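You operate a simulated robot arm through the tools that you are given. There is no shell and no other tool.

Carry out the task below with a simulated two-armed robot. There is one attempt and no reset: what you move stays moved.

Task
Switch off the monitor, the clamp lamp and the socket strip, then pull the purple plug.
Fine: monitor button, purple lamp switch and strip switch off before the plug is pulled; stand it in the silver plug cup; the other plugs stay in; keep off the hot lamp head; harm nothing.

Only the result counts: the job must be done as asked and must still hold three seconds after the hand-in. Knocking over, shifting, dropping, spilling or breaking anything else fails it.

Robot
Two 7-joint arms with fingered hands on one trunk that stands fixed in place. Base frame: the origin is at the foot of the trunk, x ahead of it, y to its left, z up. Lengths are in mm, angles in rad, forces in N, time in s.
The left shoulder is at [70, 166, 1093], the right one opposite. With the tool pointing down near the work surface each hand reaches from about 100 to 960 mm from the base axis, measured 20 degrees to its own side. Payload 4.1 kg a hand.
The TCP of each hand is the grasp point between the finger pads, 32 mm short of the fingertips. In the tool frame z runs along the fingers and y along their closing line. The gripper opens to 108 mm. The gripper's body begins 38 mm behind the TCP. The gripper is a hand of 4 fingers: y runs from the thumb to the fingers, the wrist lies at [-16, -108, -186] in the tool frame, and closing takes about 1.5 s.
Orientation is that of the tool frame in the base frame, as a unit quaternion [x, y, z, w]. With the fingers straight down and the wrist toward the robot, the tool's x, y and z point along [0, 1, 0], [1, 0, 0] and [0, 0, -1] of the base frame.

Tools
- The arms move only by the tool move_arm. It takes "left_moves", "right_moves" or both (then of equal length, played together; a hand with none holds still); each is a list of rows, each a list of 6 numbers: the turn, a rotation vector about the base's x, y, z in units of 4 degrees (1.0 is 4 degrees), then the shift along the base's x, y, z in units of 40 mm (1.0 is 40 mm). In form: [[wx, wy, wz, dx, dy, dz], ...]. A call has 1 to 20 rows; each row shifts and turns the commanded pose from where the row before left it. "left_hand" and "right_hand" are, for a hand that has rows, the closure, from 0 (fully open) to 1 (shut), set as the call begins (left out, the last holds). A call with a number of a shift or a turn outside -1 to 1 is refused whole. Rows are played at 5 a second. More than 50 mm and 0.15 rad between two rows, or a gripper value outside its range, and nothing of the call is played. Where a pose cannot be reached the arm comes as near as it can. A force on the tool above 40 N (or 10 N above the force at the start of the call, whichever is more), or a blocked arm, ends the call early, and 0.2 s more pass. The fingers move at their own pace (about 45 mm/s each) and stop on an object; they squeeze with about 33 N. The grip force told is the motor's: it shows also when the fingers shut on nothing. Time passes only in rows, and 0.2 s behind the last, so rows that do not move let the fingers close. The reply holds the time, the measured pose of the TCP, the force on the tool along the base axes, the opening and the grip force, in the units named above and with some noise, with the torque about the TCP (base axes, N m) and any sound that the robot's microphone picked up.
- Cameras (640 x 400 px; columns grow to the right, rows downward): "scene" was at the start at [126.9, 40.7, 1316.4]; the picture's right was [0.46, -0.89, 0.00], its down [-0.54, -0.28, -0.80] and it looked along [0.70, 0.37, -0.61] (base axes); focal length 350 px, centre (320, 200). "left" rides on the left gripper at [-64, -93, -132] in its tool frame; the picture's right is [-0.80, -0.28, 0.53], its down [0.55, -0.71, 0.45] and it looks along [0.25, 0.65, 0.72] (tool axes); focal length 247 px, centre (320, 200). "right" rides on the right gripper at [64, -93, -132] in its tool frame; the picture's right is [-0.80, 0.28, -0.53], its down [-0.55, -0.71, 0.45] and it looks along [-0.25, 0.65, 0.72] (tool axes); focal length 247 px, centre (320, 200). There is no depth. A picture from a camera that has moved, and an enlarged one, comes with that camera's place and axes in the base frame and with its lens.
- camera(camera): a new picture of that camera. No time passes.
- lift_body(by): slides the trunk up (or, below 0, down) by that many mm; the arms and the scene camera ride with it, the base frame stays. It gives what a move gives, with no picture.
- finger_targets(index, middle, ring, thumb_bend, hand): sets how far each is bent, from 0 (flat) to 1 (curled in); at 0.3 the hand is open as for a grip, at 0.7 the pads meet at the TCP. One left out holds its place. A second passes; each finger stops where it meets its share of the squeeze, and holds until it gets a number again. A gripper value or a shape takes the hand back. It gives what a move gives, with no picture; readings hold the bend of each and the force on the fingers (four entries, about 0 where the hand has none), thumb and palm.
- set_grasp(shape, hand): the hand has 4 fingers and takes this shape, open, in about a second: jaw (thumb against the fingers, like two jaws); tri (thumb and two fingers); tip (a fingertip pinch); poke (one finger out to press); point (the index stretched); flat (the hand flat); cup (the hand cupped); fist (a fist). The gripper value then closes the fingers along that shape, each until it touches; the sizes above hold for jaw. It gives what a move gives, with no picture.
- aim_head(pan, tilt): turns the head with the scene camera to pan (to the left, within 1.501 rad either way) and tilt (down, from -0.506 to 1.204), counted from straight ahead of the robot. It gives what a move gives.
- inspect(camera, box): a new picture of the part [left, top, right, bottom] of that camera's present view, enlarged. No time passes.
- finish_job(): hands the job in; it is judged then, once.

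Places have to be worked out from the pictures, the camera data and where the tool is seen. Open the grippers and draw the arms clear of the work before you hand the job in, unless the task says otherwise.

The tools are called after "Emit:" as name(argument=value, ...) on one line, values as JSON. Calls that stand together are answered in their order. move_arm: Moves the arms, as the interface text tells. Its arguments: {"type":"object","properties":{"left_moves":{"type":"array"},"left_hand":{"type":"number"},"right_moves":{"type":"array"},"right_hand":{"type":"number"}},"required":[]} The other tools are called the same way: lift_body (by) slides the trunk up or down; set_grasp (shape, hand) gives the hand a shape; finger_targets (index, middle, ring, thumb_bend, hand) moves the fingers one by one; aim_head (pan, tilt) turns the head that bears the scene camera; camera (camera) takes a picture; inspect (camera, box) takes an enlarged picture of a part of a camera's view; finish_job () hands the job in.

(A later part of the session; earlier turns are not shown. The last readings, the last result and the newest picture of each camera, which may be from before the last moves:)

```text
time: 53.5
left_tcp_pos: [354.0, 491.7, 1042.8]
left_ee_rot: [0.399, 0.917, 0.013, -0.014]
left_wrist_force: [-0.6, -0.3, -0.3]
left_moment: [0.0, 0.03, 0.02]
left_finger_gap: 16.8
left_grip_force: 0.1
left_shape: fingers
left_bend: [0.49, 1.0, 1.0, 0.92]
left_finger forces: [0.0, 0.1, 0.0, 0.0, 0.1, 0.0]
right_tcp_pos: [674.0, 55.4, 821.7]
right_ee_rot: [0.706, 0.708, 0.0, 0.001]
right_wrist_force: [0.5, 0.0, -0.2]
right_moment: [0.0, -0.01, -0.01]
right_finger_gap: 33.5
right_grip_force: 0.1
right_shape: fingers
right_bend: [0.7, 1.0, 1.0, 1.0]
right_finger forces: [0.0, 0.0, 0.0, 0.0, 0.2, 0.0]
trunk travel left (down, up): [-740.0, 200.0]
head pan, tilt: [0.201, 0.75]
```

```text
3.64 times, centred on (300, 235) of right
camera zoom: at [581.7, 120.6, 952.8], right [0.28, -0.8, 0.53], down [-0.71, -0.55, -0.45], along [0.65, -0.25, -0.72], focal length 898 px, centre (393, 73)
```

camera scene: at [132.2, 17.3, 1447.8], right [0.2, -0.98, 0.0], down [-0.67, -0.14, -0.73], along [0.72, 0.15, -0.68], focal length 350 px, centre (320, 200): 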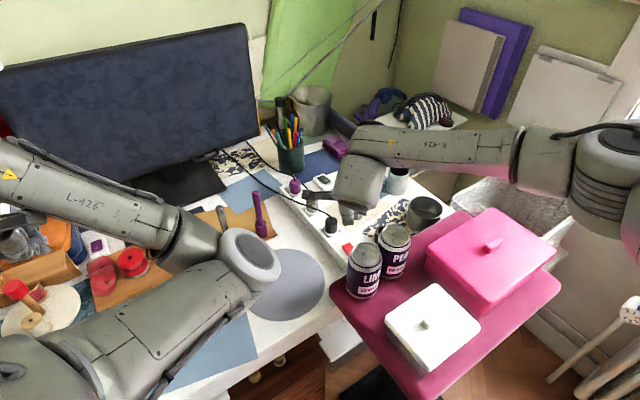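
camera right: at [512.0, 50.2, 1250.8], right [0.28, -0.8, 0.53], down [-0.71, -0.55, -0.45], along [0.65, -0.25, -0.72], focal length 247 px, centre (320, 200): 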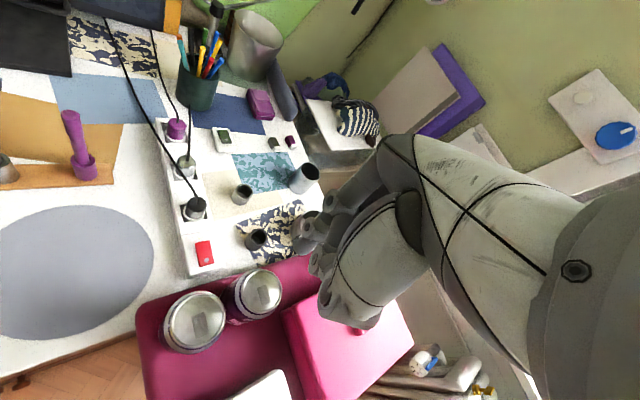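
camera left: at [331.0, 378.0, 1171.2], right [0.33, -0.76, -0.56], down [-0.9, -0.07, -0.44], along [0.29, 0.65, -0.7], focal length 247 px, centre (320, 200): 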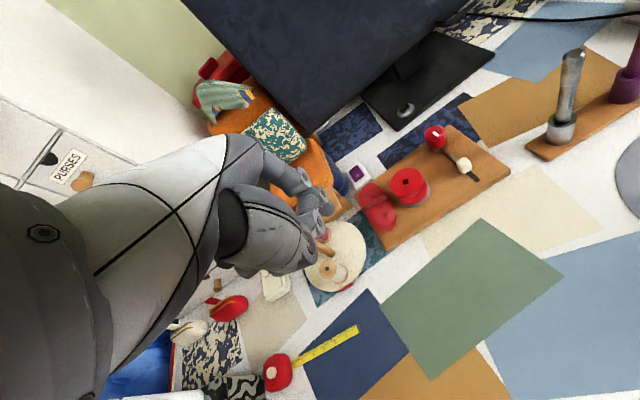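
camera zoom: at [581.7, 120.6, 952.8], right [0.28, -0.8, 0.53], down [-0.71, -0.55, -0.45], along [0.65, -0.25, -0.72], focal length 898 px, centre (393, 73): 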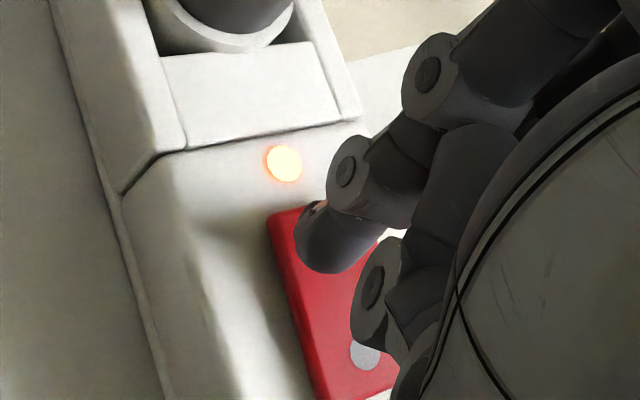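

Tip is almost touching; the pilot light is still lit. I go on in 2 mm steps.

Emit:
move_arm(right_moves=[[0, 0, 0, 0, 0, -0.05], [0, 0, 0, 0, 0, -0.05]])

Emit:
inspect(camera="right", box=[250, 180, 350, 290])

```text
time: 54.1
left_tcp_pos: [353.3, 492.3, 1042.9]
left_ee_rot: [0.398, 0.917, 0.014, -0.015]
left_wrist_force: [0.1, 0.5, -0.9]
left_moment: [-0.01, -0.03, 0.04]
left_finger_gap: 17.1
left_grip_force: 0.0
left_shape: fingers
left_bend: [0.49, 1.0, 1.0, 0.92]
left_finger forces: [0.0, 0.0, 0.0, 0.0, 0.0, 0.0]
right_tcp_pos: [673.5, 57.0, 817.5]
right_ee_rot: [0.707, 0.708, 0.0, 0.0]
right_wrist_force: [2.0, -1.1, 0.3]
right_moment: [0.0, 0.0, 0.03]
right_finger_gap: 33.1
right_grip_force: 0.6
right_shape: fingers
right_bend: [0.7, 1.0, 1.0, 1.0]
right_finger forces: [1.1, 0.1, 0.0, 0.1, 0.0, 0.0]
trunk travel left (down, up): [-740.0, 200.0]
head pan, tilt: [0.201, 0.75]
```

```text
3.64 times, centred on (300, 235) of right
camera zoom: at [581.0, 120.9, 948.2], right [0.28, -0.8, 0.53], down [-0.7, -0.55, -0.45], along [0.65, -0.25, -0.72], focal length 898 px, centre (393, 73)
```

zoom: 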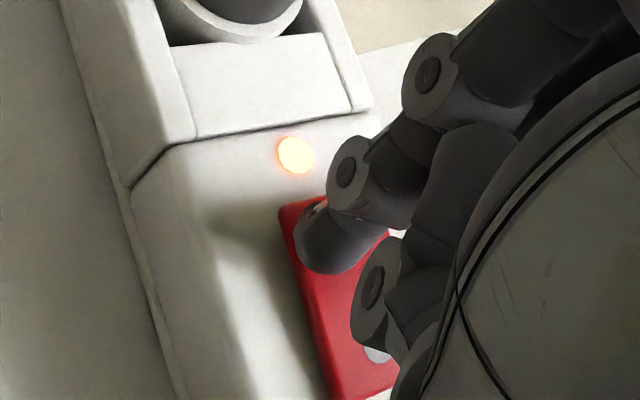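

Contact is made (about 1 N) but the pilot is still lit. I press further.

Emit:
move_arm(right_moves=[[0, 0, 0, 0, 0, -0.05], [0, 0, 0, 0, 0, -0.05]])

Emit:
inspect(camera="right", box=[250, 180, 350, 290])

```text
time: 54.7
left_tcp_pos: [351.6, 492.7, 1043.6]
left_ee_rot: [0.398, 0.917, 0.014, -0.014]
left_wrist_force: [0.2, -0.4, 0.3]
left_moment: [-0.03, -0.03, -0.02]
left_finger_gap: 17.0
left_grip_force: 0.1
left_shape: fingers
left_bend: [0.49, 1.0, 1.0, 0.92]
left_finger forces: [0.0, 0.0, 0.0, 0.0, 0.0, 0.1]
right_tcp_pos: [673.6, 55.9, 813.4]
right_ee_rot: [0.706, 0.708, 0.0, -0.001]
right_wrist_force: [0.3, 1.8, 3.2]
right_moment: [0.06, -0.05, 0.01]
right_finger_gap: 33.6
right_grip_force: 1.9
right_shape: fingers
right_bend: [0.7, 1.0, 1.0, 1.0]
right_finger forces: [3.5, 0.0, 0.0, 0.0, 0.0, 0.0]
trunk travel left (down, up): [-740.0, 200.0]
head pan, tilt: [0.201, 0.75]
```

```text
3.64 times, centred on (300, 235) of right
camera zoom: at [580.7, 121.3, 945.4], right [0.28, -0.8, 0.53], down [-0.7, -0.55, -0.45], along [0.65, -0.25, -0.72], focal length 898 px, centre (393, 73)
```

zoom: 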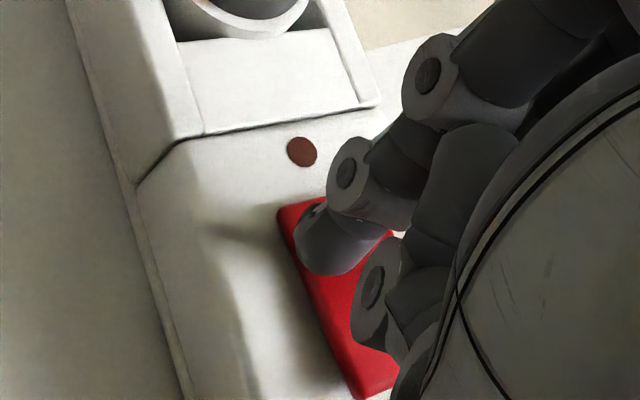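

The pilot light went dark: the strip is off. I lift straight up and check that it stays off.

Emit:
move_arm(right_moves=[[0, 0, 0, 0, 0, 0.3], [0, 0, 0, 0, 0, 0.7], [0, 0, 0, 0, 0, 1], [0, 0, 0, 0, 0, 1], [0, 0, 0, 0, 0, 1], [0, 0, 0, -0.4, -0.4, 1], [0, 0, 0, -0.5, -0.5, 1]])

Emit:
inspect(camera="right", box=[140, 100, 360, 300])

Emit:
camera(camera="scene")

```text
time: 56.3
left_tcp_pos: [352.2, 492.1, 1043.2]
left_ee_rot: [0.399, 0.917, 0.015, -0.013]
left_wrist_force: [-0.2, 0.8, -0.8]
left_moment: [0.04, -0.02, 0.02]
left_finger_gap: 17.0
left_grip_force: 0.0
left_shape: fingers
left_bend: [0.49, 1.0, 1.0, 0.92]
left_finger forces: [0.0, 0.0, 0.0, 0.0, 0.1, 0.1]
right_tcp_pos: [638.8, 18.8, 1053.5]
right_ee_rot: [0.706, 0.708, 0.0, -0.001]
right_wrist_force: [0.1, -0.4, -0.9]
right_moment: [0.0, -0.02, -0.02]
right_finger_gap: 33.3
right_grip_force: 0.2
right_shape: fingers
right_bend: [0.7, 1.0, 1.0, 1.0]
right_finger forces: [0.1, 0.0, 0.0, 0.0, 0.0, 0.0]
trunk travel left (down, up): [-740.0, 200.0]
head pan, tilt: [0.201, 0.75]
```

```text
2.00 times, centred on (250, 200) of right
camera zoom: at [545.0, 83.9, 1185.3], right [0.28, -0.8, 0.53], down [-0.7, -0.55, -0.45], along [0.65, -0.25, -0.72], focal length 494 px, centre (460, 200)
```

zoom: 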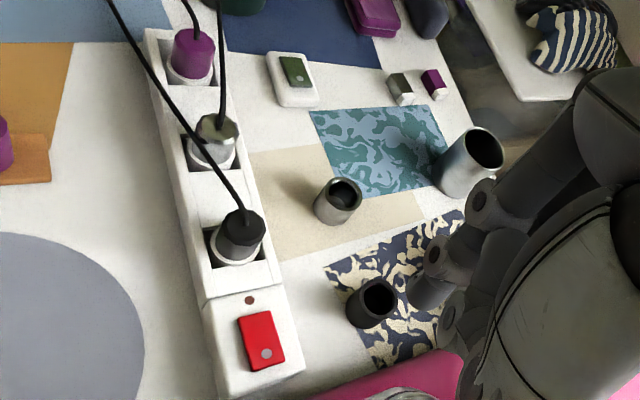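

```text
taken
camera scene: at [129.7, 15.6, 1448.0], right [0.2, -0.98, 0.0], down [-0.67, -0.14, -0.73], along [0.72, 0.15, -0.68], focal length 350 px, centre (320, 200)
```

scene: 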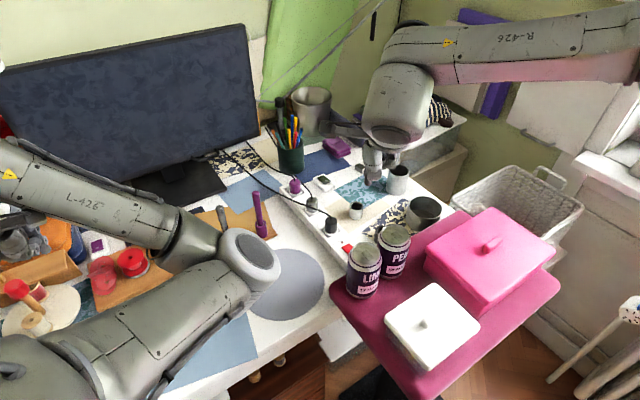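

The strip stays off, and all plugs are still in. Now I study the purple plug and the cables around it.

Emit:
inspect(camera="right", box=[180, 80, 260, 160])

Emit:
inspect(camera="scene", box=[220, 110, 360, 230])

Emit:
inspect(camera="scene", box=[280, 165, 320, 205])

```text
5.00 times, centred on (220, 120) of right
camera zoom: at [545.0, 83.9, 1185.3], right [0.28, -0.8, 0.53], down [-0.7, -0.55, -0.45], along [0.65, -0.25, -0.72], focal length 1235 px, centre (820, 600)
```

zoom: 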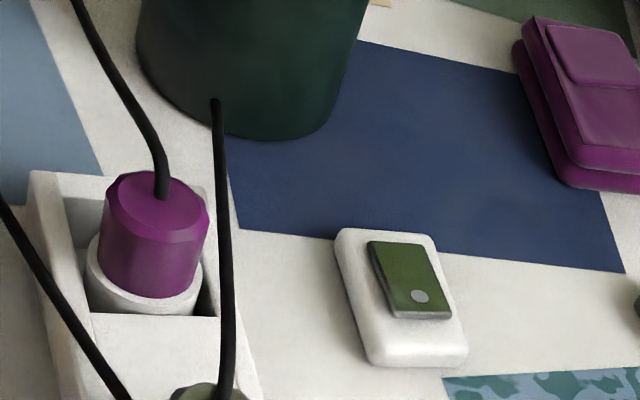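

```text
3.33 times, centred on (290, 170) of scene
camera zoom: at [129.7, 15.6, 1448.0], right [0.2, -0.98, 0.0], down [-0.67, -0.14, -0.73], along [0.72, 0.15, -0.68], focal length 1168 px, centre (420, 300)
```

zoom: 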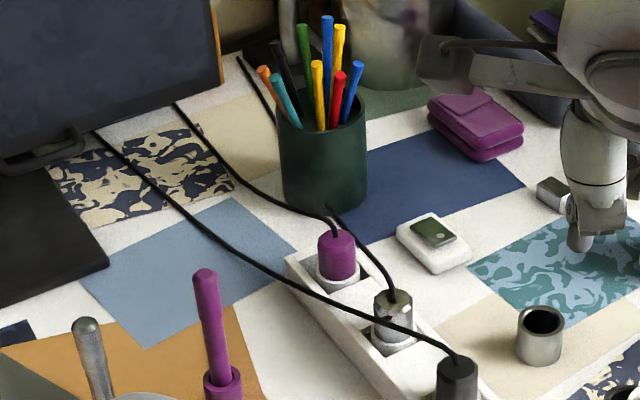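

```text
10.00 times, centred on (300, 185) of scene
camera zoom: at [129.7, 15.6, 1448.0], right [0.2, -0.98, 0.0], down [-0.67, -0.14, -0.73], along [0.72, 0.15, -0.68], focal length 3505 px, centre (520, 350)
```

zoom: 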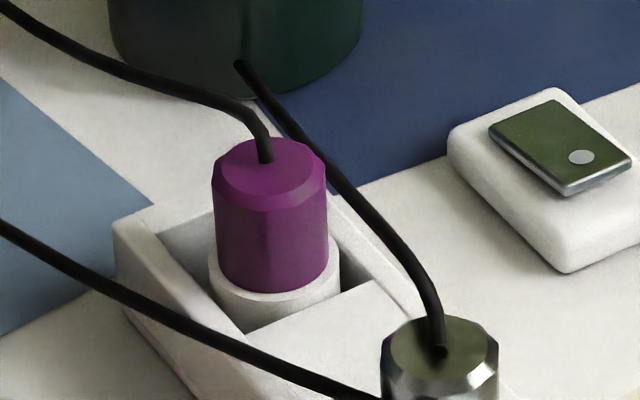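

The purple cable leaves toward the rear left and the silver plug's cable passes about 20 mm from the purple plug on its right, so a thumb–index pinch closing roughly along the strip is best. I park the right arm to the right first.

Emit:
move_arm(right_moves=[[0, 0, 0, -0.6, -0.7, 0.4], [0, 0, 0, -0.6, -0.7, 0.4], [0, 0, 0, -0.6, -0.7, 0.4], [0, 0, 0, -0.6, -0.7, 0.4], [0, 0, 0, -0.6, -0.7, 0.4], [0, 0, 0, -0.6, -0.7, 0.4], [0, 0, 0, -0.6, -0.7, 0.3], [0, 0, 0, -0.6, -0.7, 0.3], [0, 0, 0, -0.6, -0.7, 0.3], [0, 0, 0, -0.6, -0.7, 0.3], [0, 0, 0, -0.6, -0.7, 0.3]])

Emit:
set_grasp(hand="left", shape="tip")

Emit:
camera(camera="left")

Emit:
inspect(camera="left", box=[200, 100, 400, 350])

```text
time: 58.7
left_tcp_pos: [350.2, 491.6, 1044.3]
left_ee_rot: [0.398, 0.917, 0.015, -0.012]
left_wrist_force: [-0.1, -0.1, 0.8]
left_moment: [0.02, -0.04, -0.02]
left_finger_gap: 17.1
left_grip_force: 0.0
left_shape: fingers
left_bend: [0.49, 1.0, 1.0, 0.92]
left_finger forces: [0.1, 0.0, 0.0, 0.1, 0.1, 0.0]
right_tcp_pos: [369.0, -289.6, 1211.6]
right_ee_rot: [0.706, 0.708, 0.001, 0.001]
right_wrist_force: [-0.3, 0.4, 0.9]
right_moment: [0.0, -0.02, -0.01]
right_finger_gap: 33.4
right_grip_force: 0.1
right_shape: fingers
right_bend: [0.7, 1.0, 1.0, 1.0]
right_finger forces: [0.1, 0.0, 0.0, 0.1, 0.0, 0.0]
trunk travel left (down, up): [-740.0, 200.0]
head pan, tilt: [0.201, 0.75]
```

```text
time: 59.6
left_tcp_pos: [353.5, 492.2, 1042.8]
left_ee_rot: [0.399, 0.917, 0.013, -0.014]
left_wrist_force: [1.3, -0.2, -0.3]
left_moment: [0.0, 0.0, -0.02]
left_finger_gap: 107.6
left_grip_force: 0.2
left_shape: tip
left_bend: [0.3, 0.98, 0.99, 0.3]
left_finger forces: [0.1, 0.1, 0.0, 0.0, 0.0, 0.0]
right_tcp_pos: [372.8, -289.1, 1209.7]
right_ee_rot: [0.706, 0.708, -0.001, -0.001]
right_wrist_force: [-0.3, -0.7, 0.1]
right_moment: [0.04, -0.02, -0.02]
right_finger_gap: 33.5
right_grip_force: 0.1
right_shape: fingers
right_bend: [0.7, 1.0, 1.0, 1.0]
right_finger forces: [0.0, 0.0, 0.0, 0.0, 0.0, 0.0]
trunk travel left (down, up): [-740.0, 200.0]
head pan, tilt: [0.201, 0.75]
```

```text
taken
camera left: at [331.6, 377.5, 1171.1], right [0.33, -0.76, -0.57], down [-0.9, -0.06, -0.44], along [0.29, 0.65, -0.7], focal length 247 px, centre (320, 200)
```

left: 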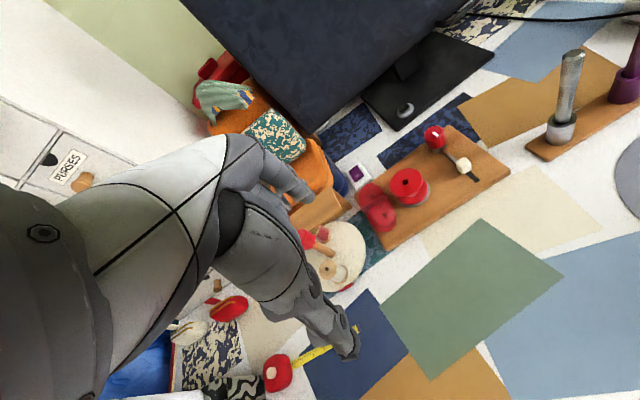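

```text
1.60 times, centred on (300, 225) of left
camera zoom: at [331.6, 377.5, 1171.1], right [0.33, -0.76, -0.57], down [-0.9, -0.06, -0.44], along [0.29, 0.65, -0.7], focal length 395 px, centre (352, 160)
```

zoom: 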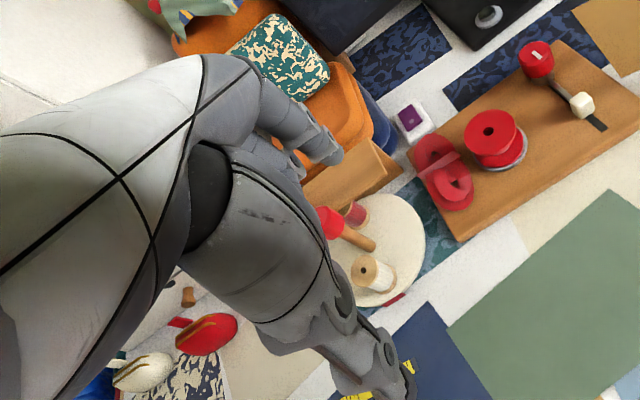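

Tip shape gives a thumb–index pinch with the other fingers curled. I move the left hand at z ≈ 1040 toward the plug, straightening its small tilt, in stages.

Emit:
move_arm(left_moves=[[-0.06, -0.025, -0.36, 0.85, -0.42, 0.02], [-0.06, -0.025, -0.36, 0.85, -0.42, 0.02], [-0.06, -0.025, -0.36, 0.85, -0.42, 0.02], [-0.06, -0.025, -0.36, 0.85, -0.42, 0.02], [-0.06, -0.025, -0.36, 0.85, -0.42, 0.02], [-0.06, -0.025, -0.36, 0.85, -0.42, 0.02], [-0.06, -0.025, -0.36, 0.85, -0.42, 0.02], [-0.06, -0.025, -0.36, 0.85, -0.42, 0.02]])

Emit:
camera(camera="scene")

Emit:
camera(camera="left")

```text
time: 61.4
left_tcp_pos: [625.6, 358.0, 1049.4]
left_ee_rot: [0.488, 0.873, 0.002, 0.001]
left_wrist_force: [0.2, 1.1, 0.1]
left_moment: [0.0, 0.02, 0.04]
left_finger_gap: 107.6
left_grip_force: 0.1
left_shape: tip
left_bend: [0.3, 0.98, 0.99, 0.3]
left_finger forces: [0.0, 0.0, 0.0, 0.1, 0.1, 0.0]
right_tcp_pos: [373.5, -290.0, 1209.3]
right_ee_rot: [0.706, 0.708, 0.0, -0.001]
right_wrist_force: [-0.4, 0.1, 0.3]
right_moment: [0.01, -0.01, 0.0]
right_finger_gap: 33.3
right_grip_force: 0.1
right_shape: fingers
right_bend: [0.7, 1.0, 1.0, 1.0]
right_finger forces: [0.0, 0.0, 0.0, 0.1, 0.1, 0.1]
trunk travel left (down, up): [-740.0, 200.0]
head pan, tilt: [0.201, 0.75]
```

```text
taken
camera scene: at [132.0, 16.3, 1447.8], right [0.2, -0.98, 0.0], down [-0.67, -0.14, -0.73], along [0.72, 0.15, -0.68], focal length 350 px, centre (320, 200)
```

scene: 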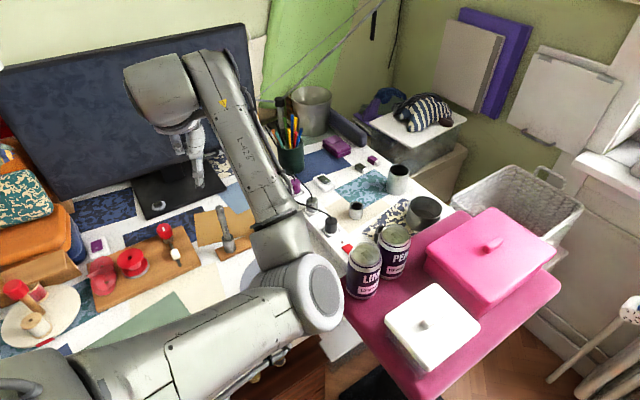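

```text
taken
camera left: at [579.9, 254.1, 1181.7], right [0.18, -0.83, -0.54], down [-0.89, 0.1, -0.45], along [0.43, 0.56, -0.71], focal length 247 px, centre (320, 200)
```

left: 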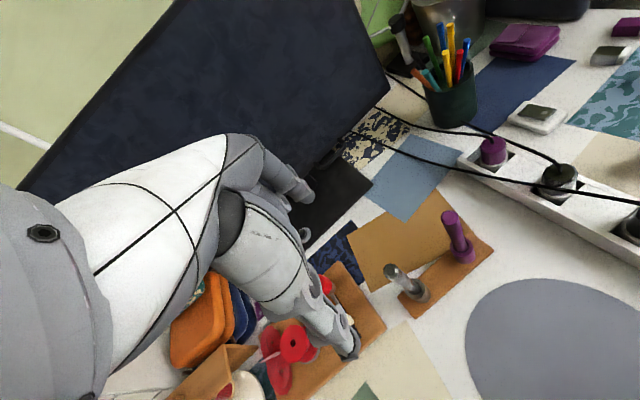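

The arm extends well with the elbow high. I continue to above the purple plug.

Emit:
move_arm(left_moves=[[0, 0, -0.24, 0.85, -0.43, 0], [0, 0, -0.24, 0.85, -0.43, 0], [0, 0, -0.24, 0.85, -0.43, 0], [0, 0, -0.24, 0.85, -0.43, 0], [0, 0, -0.24, 0.85, -0.43, 0], [0, 0, -0.24, 0.8, -0.43, 0], [0, 0, -0.24, 0.4, -0.3, 0]])

Emit:
camera(camera="scene")

Emit:
camera(camera="left")

```text
time: 63.0
left_tcp_pos: [843.4, 243.7, 1050.0]
left_ee_rot: [0.539, 0.842, 0.003, 0.001]
left_wrist_force: [-0.4, 0.8, -0.4]
left_moment: [0.01, -0.02, 0.0]
left_finger_gap: 107.6
left_grip_force: 0.0
left_shape: tip
left_bend: [0.3, 0.98, 0.99, 0.3]
left_finger forces: [0.0, 0.0, 0.1, 0.1, 0.0, 0.1]
right_tcp_pos: [373.9, -289.0, 1209.8]
right_ee_rot: [0.707, 0.707, 0.0, 0.0]
right_wrist_force: [-0.5, -0.3, -0.8]
right_moment: [0.02, 0.02, -0.01]
right_finger_gap: 33.6
right_grip_force: 0.1
right_shape: fingers
right_bend: [0.7, 1.0, 1.0, 1.0]
right_finger forces: [0.0, 0.1, 0.1, 0.0, 0.1, 0.0]
trunk travel left (down, up): [-740.0, 200.0]
head pan, tilt: [0.201, 0.75]
```

```text
taken
camera scene: at [131.5, 16.4, 1447.8], right [0.2, -0.98, 0.0], down [-0.67, -0.14, -0.73], along [0.72, 0.15, -0.68], focal length 350 px, centre (320, 200)
```

scene: 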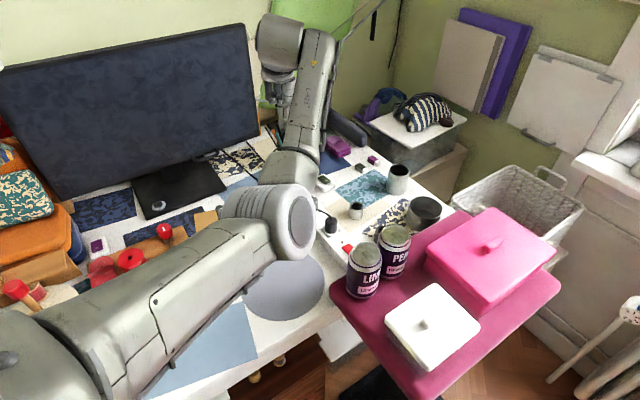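

```text
taken
camera left: at [785.7, 145.7, 1181.6], right [0.08, -0.84, -0.54], down [-0.87, 0.2, -0.45], along [0.49, 0.5, -0.71], focal length 247 px, centre (320, 200)
```

left: 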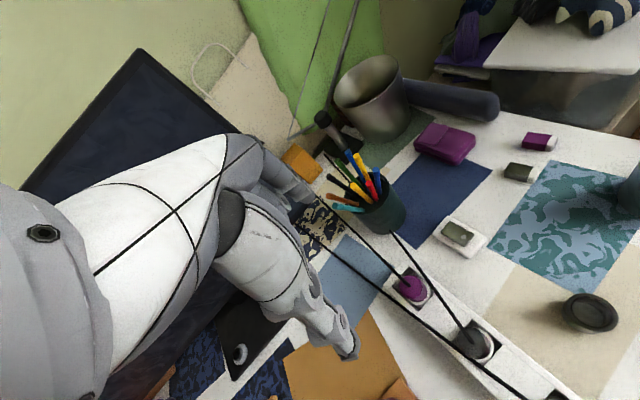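

The plug and its cable are visible from the left camera. I zoom in on the plug and on the cup.

Emit:
inspect(camera="left", box=[370, 240, 470, 330])

Emit:
inspect(camera="left", box=[520, 240, 640, 340])

Emit:
inspect(camera="left", box=[220, 140, 380, 380])

```text
4.44 times, centred on (420, 285) of left
camera zoom: at [785.7, 145.7, 1181.6], right [0.08, -0.84, -0.54], down [-0.87, 0.2, -0.45], along [0.49, 0.5, -0.71], focal length 1098 px, centre (-124, -178)
```

zoom: 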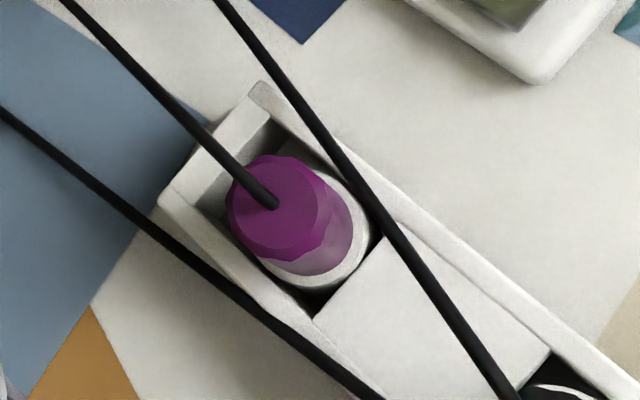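

```text
4.00 times, centred on (580, 290) of left
camera zoom: at [785.7, 145.7, 1181.6], right [0.08, -0.84, -0.54], down [-0.87, 0.2, -0.45], along [0.49, 0.5, -0.71], focal length 988 px, centre (-720, -160)
```

zoom: 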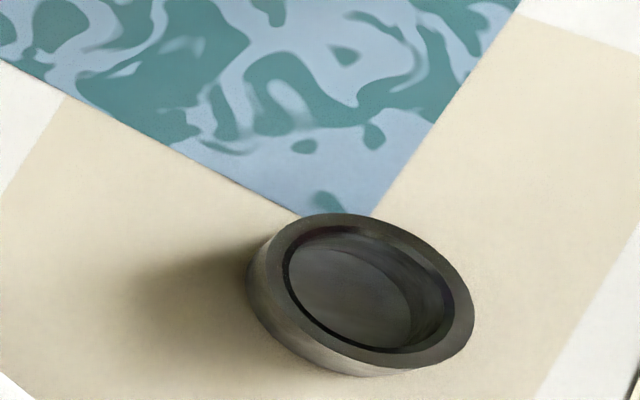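

```text
1.67 times, centred on (300, 260) of left
camera zoom: at [785.7, 145.7, 1181.6], right [0.08, -0.84, -0.54], down [-0.87, 0.2, -0.45], along [0.49, 0.5, -0.71], focal length 412 px, centre (353, 100)
```

zoom: 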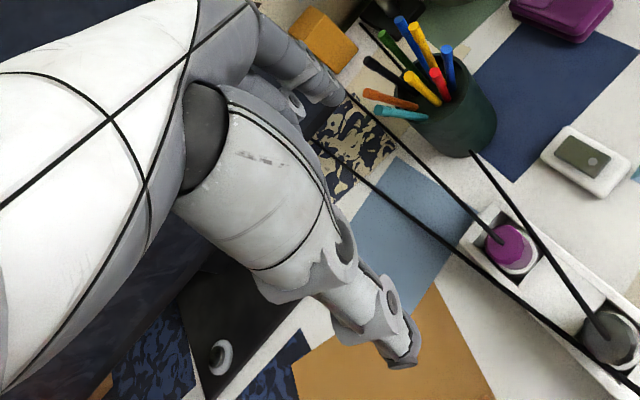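

The plug axis is at about (858, 236), its top near z 810; its cable runs straight back along the strip. I turn the hand to 45° so it closes along the strip, pre-close to about half, and centre it above the plug.

Emit:
move_arm(left_moves=[[0, 0, 0.845, 0.07, -0.04, 0], [0, 0, 0.845, 0.07, -0.04, 0], [0, 0, 0.845, 0.07, -0.04, 0], [0, 0, 0.845, 0.07, -0.04, 0], [0, 0, 0.845, 0.07, -0.04, 0], [0, 0, 0.845, 0.07, -0.04, 0]], left_hand=0.42)

Emit:
lift_body(by=-120)

Emit:
camera(camera="left")

Emit:
camera(camera="scene")

```text
time: 64.4
left_tcp_pos: [860.5, 232.6, 1048.1]
left_ee_rot: [0.381, 0.924, 0.003, 0.001]
left_wrist_force: [0.8, 0.3, -0.5]
left_moment: [-0.01, -0.01, 0.03]
left_finger_gap: 62.9
left_grip_force: 0.0
left_shape: tip
left_bend: [0.3, 0.98, 0.99, 0.67]
left_finger forces: [0.1, 0.1, 0.0, 0.0, 0.0, 0.0]
right_tcp_pos: [373.2, -289.1, 1209.8]
right_ee_rot: [0.707, 0.708, -0.001, 0.0]
right_wrist_force: [0.0, -0.6, 0.1]
right_moment: [0.01, 0.0, 0.0]
right_finger_gap: 33.3
right_grip_force: 0.1
right_shape: fingers
right_bend: [0.7, 1.0, 1.0, 1.0]
right_finger forces: [0.0, 0.0, 0.0, 0.0, 0.0, 0.0]
trunk travel left (down, up): [-740.0, 200.0]
head pan, tilt: [0.201, 0.75]
```

```text
time: 65.9
left_tcp_pos: [859.8, 233.3, 928.7]
left_ee_rot: [0.381, 0.924, 0.003, 0.0]
left_wrist_force: [0.0, -0.4, 0.4]
left_moment: [0.03, 0.01, 0.0]
left_finger_gap: 62.9
left_grip_force: 0.0
left_shape: tip
left_bend: [0.3, 0.98, 0.99, 0.67]
left_finger forces: [0.1, 0.0, 0.0, 0.1, 0.1, 0.0]
right_tcp_pos: [372.6, -289.3, 1091.0]
right_ee_rot: [0.706, 0.708, 0.0, 0.0]
right_wrist_force: [0.6, 0.3, -0.5]
right_moment: [-0.03, -0.01, 0.05]
right_finger_gap: 33.5
right_grip_force: 0.0
right_shape: fingers
right_bend: [0.7, 1.0, 1.0, 1.0]
right_finger forces: [0.1, 0.0, 0.1, 0.0, 0.0, 0.0]
trunk travel left (down, up): [-620.0, 320.0]
head pan, tilt: [0.201, 0.75]
```

```text
taken
camera left: at [839.7, 122.3, 1060.7], right [0.37, -0.76, -0.54], down [-0.89, -0.11, -0.45], along [0.28, 0.64, -0.71], focal length 247 px, centre (320, 200)
```

left: 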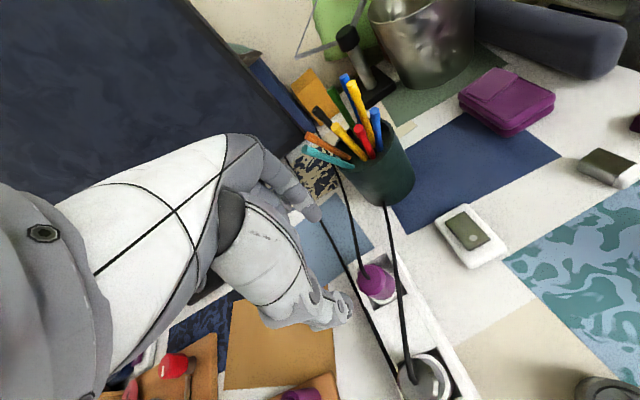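

```text
taken
camera scene: at [131.1, 16.7, 1328.0], right [0.2, -0.98, 0.0], down [-0.67, -0.14, -0.73], along [0.72, 0.15, -0.68], focal length 350 px, centre (320, 200)
```

scene: 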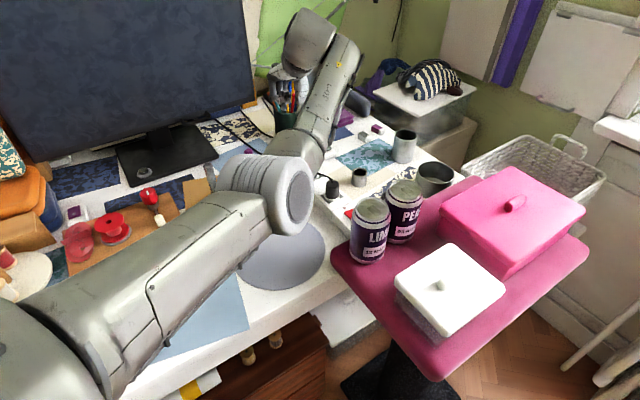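

The pre-close moved mainly the thumb; I zoom in to see how thumb and index stand relative to the plug.

Emit:
inspect(camera="left", box=[220, 140, 460, 400])

Emit:
inspect(camera="scene", box=[240, 40, 400, 200])

```text
1.54 times, centred on (340, 270) of left
camera zoom: at [839.7, 122.3, 1060.7], right [0.37, -0.76, -0.54], down [-0.89, -0.11, -0.45], along [0.28, 0.64, -0.71], focal length 380 px, centre (289, 92)
```

zoom: 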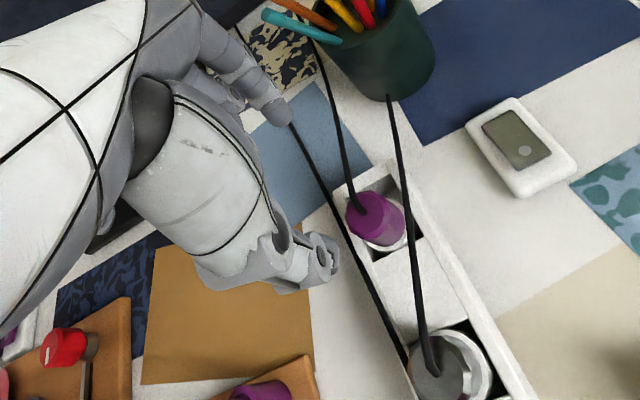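

```text
2.50 times, centred on (320, 120) of scene
camera zoom: at [131.1, 16.7, 1328.0], right [0.2, -0.98, 0.0], down [-0.67, -0.14, -0.73], along [0.72, 0.15, -0.68], focal length 876 px, centre (320, 400)
```

zoom: 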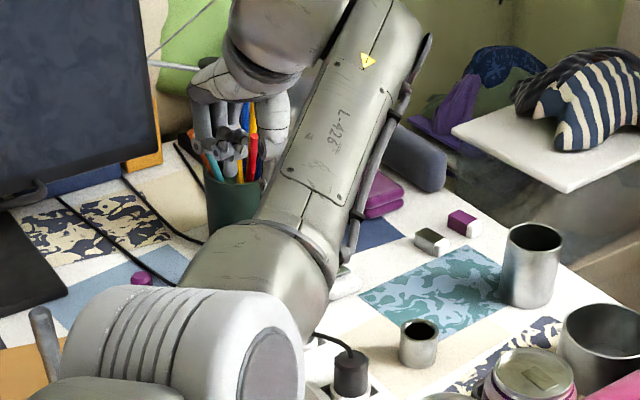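

The pinch closes unevenly. A three-point grip (thumb plus two fingers) would centre the round plug better, so I try the tri shape here, well above the plug.

Emit:
set_grasp(hand="left", shape="tri")

Emit:
inspect(camera="left", box=[220, 140, 460, 400])

Emit:
move_arm(left_moves=[[0, 0, 0, 0, 0, 0], [0, 0, 0, 0, 0, 0], [0, 0, 0, 0, 0, 0], [0, 0, 0, 0, 0, 0], [0, 0, 0, 0, 0, 0]], left_hand=0.4)

Emit:
inspect(camera="left", box=[220, 140, 460, 400])

```text
time: 66.8
left_tcp_pos: [860.0, 233.8, 929.0]
left_ee_rot: [0.382, 0.924, 0.002, 0.0]
left_wrist_force: [0.2, 0.3, -0.2]
left_moment: [-0.01, -0.02, -0.04]
left_finger_gap: 107.8
left_grip_force: 0.1
left_shape: tri
left_bend: [0.3, 0.3, 0.99, 0.3]
left_finger forces: [0.1, 0.0, 0.0, 0.0, 0.0, 0.0]
right_tcp_pos: [372.5, -289.5, 1090.6]
right_ee_rot: [0.707, 0.708, 0.0, 0.0]
right_wrist_force: [0.4, 0.6, 0.0]
right_moment: [0.01, -0.02, -0.01]
right_finger_gap: 33.5
right_grip_force: 0.1
right_shape: fingers
right_bend: [0.7, 1.0, 1.0, 1.0]
right_finger forces: [0.1, 0.0, 0.0, 0.0, 0.0, 0.0]
trunk travel left (down, up): [-620.0, 320.0]
head pan, tilt: [0.201, 0.75]
```

```text
1.54 times, centred on (340, 270) of left
camera zoom: at [839.9, 122.2, 1060.4], right [0.37, -0.76, -0.54], down [-0.89, -0.11, -0.45], along [0.28, 0.64, -0.71], focal length 380 px, centre (289, 92)
```

zoom: 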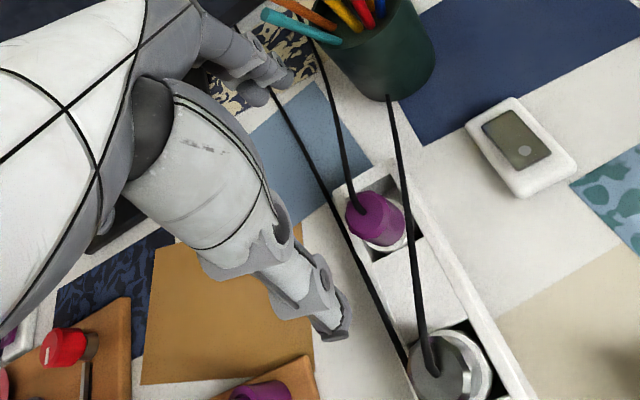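

```text
time: 68.0
left_tcp_pos: [860.2, 234.1, 929.5]
left_ee_rot: [0.382, 0.924, 0.002, 0.0]
left_wrist_force: [-0.7, -0.3, -0.7]
left_moment: [-0.01, 0.0, 0.01]
left_finger_gap: 65.3
left_grip_force: 0.1
left_shape: tri
left_bend: [0.74, 0.41, 0.99, 0.66]
left_finger forces: [0.1, 0.1, 0.0, 0.1, 0.1, 0.1]
right_tcp_pos: [373.6, -289.0, 1089.7]
right_ee_rot: [0.706, 0.708, 0.0, 0.0]
right_wrist_force: [1.2, 0.1, 0.1]
right_moment: [0.03, 0.02, 0.01]
right_finger_gap: 33.3
right_grip_force: 0.1
right_shape: fingers
right_bend: [0.7, 1.0, 1.0, 1.0]
right_finger forces: [0.1, 0.0, 0.0, 0.0, 0.0, 0.0]
trunk travel left (down, up): [-620.0, 320.0]
head pan, tilt: [0.201, 0.75]
```

```text
1.54 times, centred on (340, 270) of left
camera zoom: at [839.9, 122.3, 1060.4], right [0.37, -0.76, -0.54], down [-0.89, -0.11, -0.45], along [0.28, 0.64, -0.71], focal length 380 px, centre (289, 92)
```

zoom: 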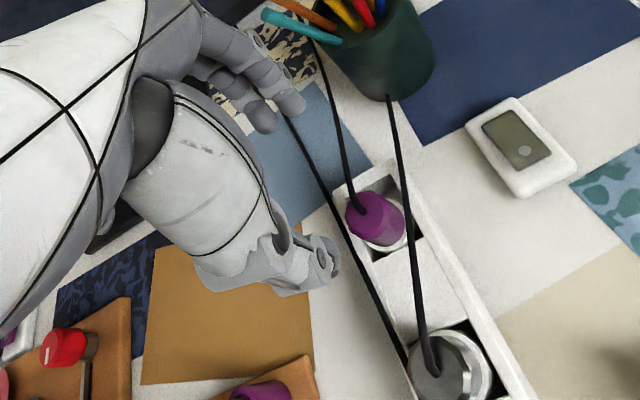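

I look closer at the finger posture in this half-closed tri shape.

Emit:
inspect(camera="left", box=[270, 140, 380, 340])

Emit:
inspect(camera="scene", box=[270, 50, 330, 110])

```text
2.00 times, centred on (325, 240) of left
camera zoom: at [839.9, 122.3, 1060.4], right [0.37, -0.76, -0.54], down [-0.89, -0.11, -0.45], along [0.28, 0.64, -0.71], focal length 494 px, centre (310, 120)
```

zoom: 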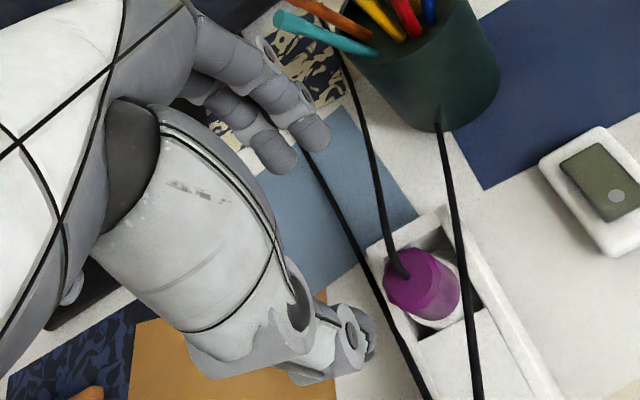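

```text
6.67 times, centred on (300, 80) of scene
camera zoom: at [131.3, 16.6, 1327.9], right [0.2, -0.98, 0.0], down [-0.67, -0.14, -0.73], along [0.72, 0.15, -0.68], focal length 2337 px, centre (453, 1000)
```

zoom: 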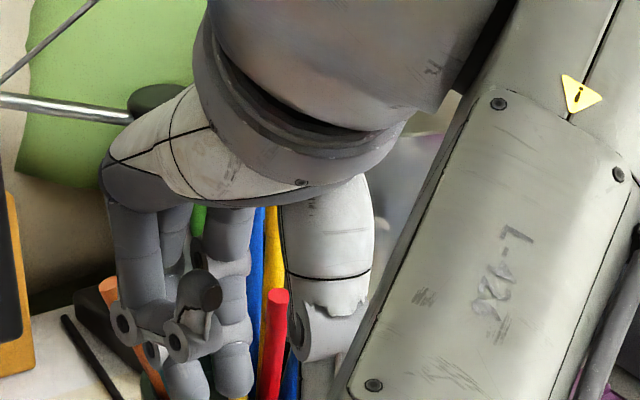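

Both fingers and thumb stand evenly around the plug axis (plug at about tool (4, -1)). I lower toward the plug in stages.

Emit:
move_arm(left_moves=[[0, 0, 0, -0.01, -0.07, -0.6], [0, 0, 0, 0, 0, -0.7], [0, 0, 0, 0, 0, -0.5]])

Emit:
inspect(camera="left", box=[250, 120, 410, 340])

Emit:
inspect(camera="scene", box=[240, 80, 340, 160])

```text
time: 68.8
left_tcp_pos: [859.4, 230.6, 855.9]
left_ee_rot: [0.381, 0.924, 0.003, 0.0]
left_wrist_force: [-0.5, -0.2, 0.2]
left_moment: [-0.01, 0.0, 0.0]
left_finger_gap: 65.2
left_grip_force: 0.0
left_shape: tri
left_bend: [0.74, 0.41, 0.99, 0.66]
left_finger forces: [0.0, 0.0, 0.0, 0.0, 0.0, 0.1]
right_tcp_pos: [373.3, -290.3, 1089.6]
right_ee_rot: [0.707, 0.707, 0.0, 0.001]
right_wrist_force: [-0.4, 0.1, 0.3]
right_moment: [-0.02, 0.01, 0.01]
right_finger_gap: 33.3
right_grip_force: 0.0
right_shape: fingers
right_bend: [0.7, 1.0, 1.0, 1.0]
right_finger forces: [0.0, 0.0, 0.0, 0.0, 0.0, 0.1]
trunk travel left (down, up): [-620.0, 320.0]
head pan, tilt: [0.201, 0.75]
```

```text
1.82 times, centred on (330, 230) of left
camera zoom: at [839.4, 119.1, 987.9], right [0.37, -0.76, -0.54], down [-0.89, -0.11, -0.45], along [0.28, 0.64, -0.71], focal length 449 px, centre (302, 146)
```

zoom: 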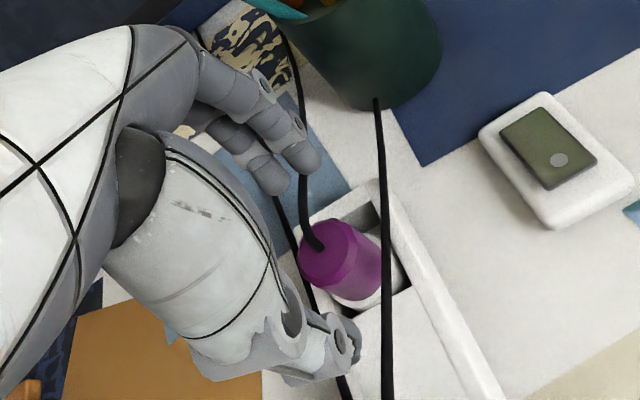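

```text
5.00 times, centred on (290, 120) of scene
camera zoom: at [131.6, 16.7, 1327.9], right [0.2, -0.98, 0.0], down [-0.67, -0.14, -0.73], along [0.72, 0.15, -0.68], focal length 1752 px, centre (470, 600)
```

zoom: 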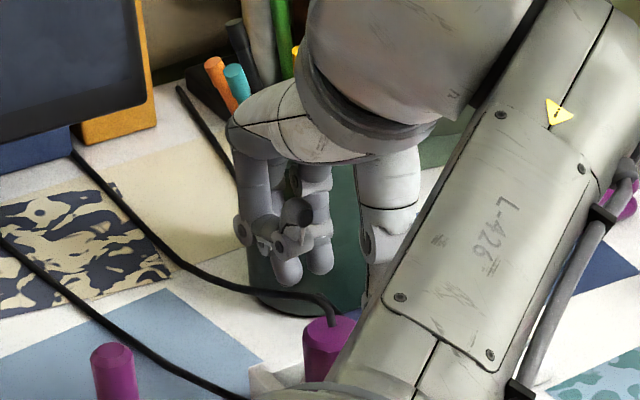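

The plug is well centred between thumb and fingers. I lower the last 31 mm so the fingertips reach down beside the plug body but stay above the strip rails.

Emit:
move_arm(left_moves=[[0, 0, 0, 0, 0, -0.4], [0, 0, 0, 0, 0, -0.38]])

Emit:
inspect(camera="left", box=[250, 120, 410, 340])

Emit:
inspect(camera="scene", box=[260, 100, 330, 160])

```text
time: 69.4
left_tcp_pos: [858.8, 230.3, 825.7]
left_ee_rot: [0.381, 0.924, 0.002, 0.0]
left_wrist_force: [0.0, -0.2, -0.6]
left_moment: [0.01, 0.0, 0.02]
left_finger_gap: 65.3
left_grip_force: 0.1
left_shape: tri
left_bend: [0.74, 0.41, 0.99, 0.66]
left_finger forces: [0.0, 0.1, 0.1, 0.0, 0.1, 0.0]
right_tcp_pos: [372.7, -289.7, 1090.4]
right_ee_rot: [0.706, 0.708, 0.0, 0.0]
right_wrist_force: [0.4, 0.5, 0.4]
right_moment: [0.0, 0.03, -0.01]
right_finger_gap: 33.4
right_grip_force: 0.1
right_shape: fingers
right_bend: [0.7, 1.0, 1.0, 1.0]
right_finger forces: [0.0, 0.0, 0.1, 0.0, 0.0, 0.0]
trunk travel left (down, up): [-620.0, 320.0]
head pan, tilt: [0.201, 0.75]
```

```text
1.82 times, centred on (330, 230) of left
camera zoom: at [839.3, 119.8, 956.2], right [0.37, -0.76, -0.54], down [-0.89, -0.11, -0.45], along [0.28, 0.64, -0.71], focal length 449 px, centre (302, 146)
```

zoom: 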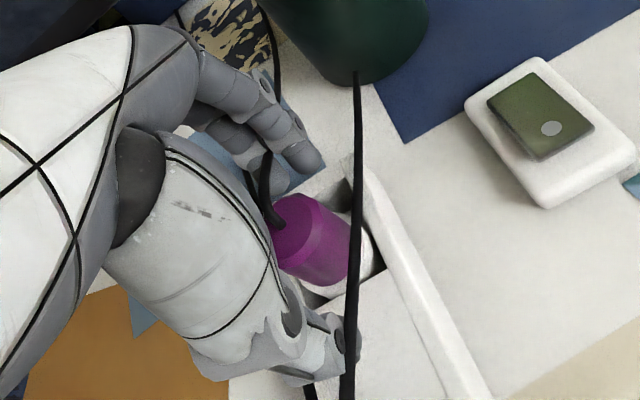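

```text
6.67 times, centred on (295, 130) of scene
camera zoom: at [131.5, 16.8, 1327.9], right [0.2, -0.98, 0.0], down [-0.67, -0.14, -0.73], along [0.72, 0.15, -0.68], focal length 2337 px, centre (487, 667)
```

zoom: 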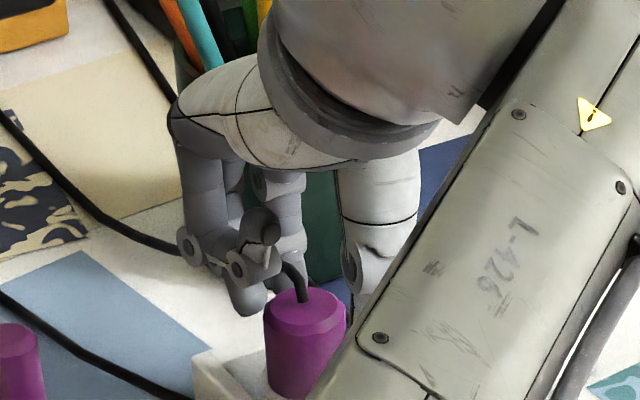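

Thumb and fingers straddle the plug with tips near z 787, plug top at 810. I lower 3 mm more and close.

Emit:
move_arm(left_moves=[[0, 0, 0, 0, 0, -0.08], [0, 0, 0, 0, 0, 0], [0, 0, 0, 0, 0, 0], [0, 0, 0, 0, 0, 0], [0, 0, 0, 0, 0, 0], [0, 0, 0, 0, 0, 0], [0, 0, 0, 0, 0, 0], [0, 0, 0, 0, 0, 0], [0, 0, 0, 0, 0, 0]], left_hand=1.0)

Emit:
inspect(camera="left", box=[250, 120, 410, 340])

Emit:
inspect(camera="scene", box=[260, 100, 330, 160])

```text
time: 71.4
left_tcp_pos: [860.6, 232.1, 822.3]
left_ee_rot: [0.382, 0.924, 0.002, 0.001]
left_wrist_force: [-1.0, -0.5, -3.3]
left_moment: [0.0, 0.02, -0.07]
left_finger_gap: 23.0
left_grip_force: 33.2
left_shape: tri
left_bend: [0.73, 0.54, 1.0, 0.74]
left_finger forces: [12.1, 14.6, 0.0, 0.0, 29.9, 0.0]
right_tcp_pos: [373.6, -289.4, 1090.9]
right_ee_rot: [0.707, 0.708, 0.0, 0.0]
right_wrist_force: [-0.1, -0.6, 0.6]
right_moment: [-0.01, 0.02, 0.0]
right_finger_gap: 33.4
right_grip_force: 0.1
right_shape: fingers
right_bend: [0.7, 1.0, 1.0, 1.0]
right_finger forces: [0.0, 0.0, 0.0, 0.1, 0.0, 0.0]
trunk travel left (down, up): [-620.0, 320.0]
head pan, tilt: [0.201, 0.75]
```

```text
1.82 times, centred on (330, 230) of left
camera zoom: at [839.3, 120.0, 953.5], right [0.37, -0.76, -0.54], down [-0.89, -0.11, -0.45], along [0.28, 0.64, -0.71], focal length 449 px, centre (302, 146)
```

zoom: 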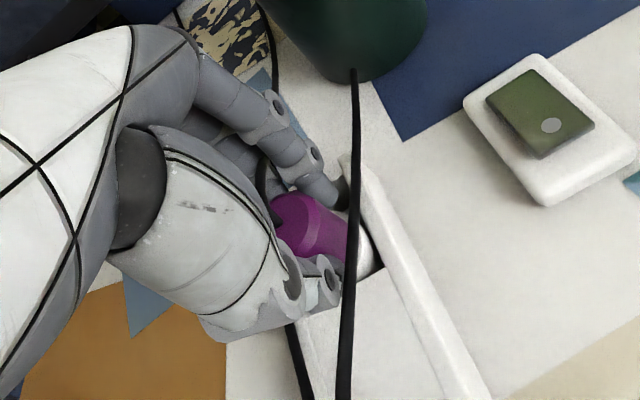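

```text
6.67 times, centred on (295, 130) of scene
camera zoom: at [131.6, 16.6, 1327.8], right [0.2, -0.98, 0.0], down [-0.67, -0.14, -0.73], along [0.72, 0.15, -0.68], focal length 2337 px, centre (487, 667)
```

zoom: 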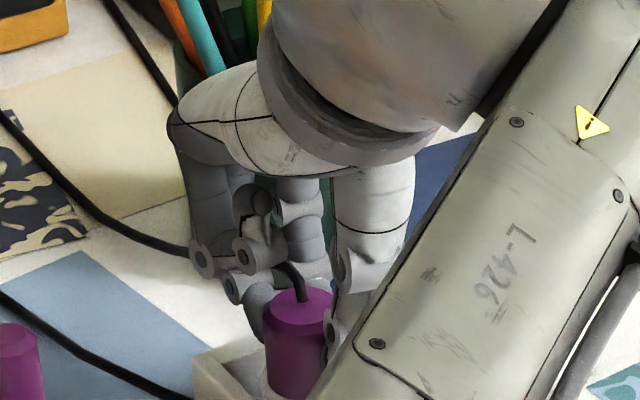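

A firm three-point grip: 12 + 15 N on the fingers against 30 N on the thumb. I pull straight up in small steps.

Emit:
move_arm(left_moves=[[0, 0, 0, 0, 0, 0.1], [0, 0, 0, 0, 0, 0.1], [0, 0, 0, 0, 0, 0.15], [0, 0, 0, 0, 0, 0.15], [0, 0, 0, 0, 0, 0.2]])

Emit:
inspect(camera="left", box=[250, 120, 410, 340])

Emit:
inspect(camera="scene", box=[260, 90, 340, 160])

```text
time: 72.6
left_tcp_pos: [860.8, 232.1, 849.9]
left_ee_rot: [0.382, 0.924, 0.004, 0.0]
left_wrist_force: [-0.2, -0.1, 0.2]
left_moment: [-0.04, 0.01, -0.04]
left_finger_gap: 23.2
left_grip_force: 32.8
left_shape: tri
left_bend: [0.73, 0.54, 1.0, 0.74]
left_finger forces: [12.8, 15.4, 0.0, 0.0, 29.4, 0.1]
right_tcp_pos: [372.3, -289.7, 1090.4]
right_ee_rot: [0.706, 0.708, 0.0, 0.001]
right_wrist_force: [-0.8, -0.1, 0.8]
right_moment: [0.03, -0.01, -0.01]
right_finger_gap: 33.3
right_grip_force: 0.0
right_shape: fingers
right_bend: [0.7, 1.0, 1.0, 1.0]
right_finger forces: [0.1, 0.1, 0.0, 0.0, 0.0, 0.1]
trunk travel left (down, up): [-620.0, 320.0]
head pan, tilt: [0.201, 0.75]
heard: snap
```

```text
1.82 times, centred on (330, 230) of left
camera zoom: at [840.4, 119.7, 981.2], right [0.37, -0.76, -0.54], down [-0.89, -0.11, -0.45], along [0.28, 0.64, -0.71], focal length 449 px, centre (302, 146)
```

zoom: 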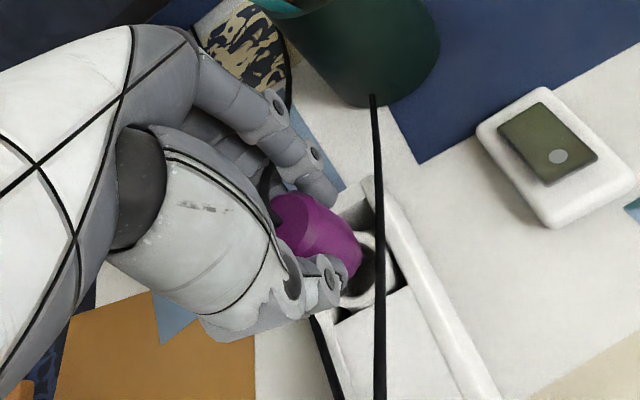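

```text
5.71 times, centred on (300, 125) of scene
camera zoom: at [131.3, 16.6, 1327.9], right [0.2, -0.98, 0.0], down [-0.67, -0.14, -0.73], along [0.72, 0.15, -0.68], focal length 2003 px, centre (434, 629)
```

zoom: 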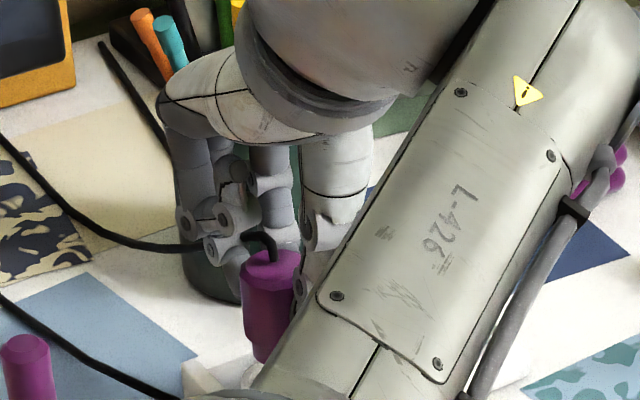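

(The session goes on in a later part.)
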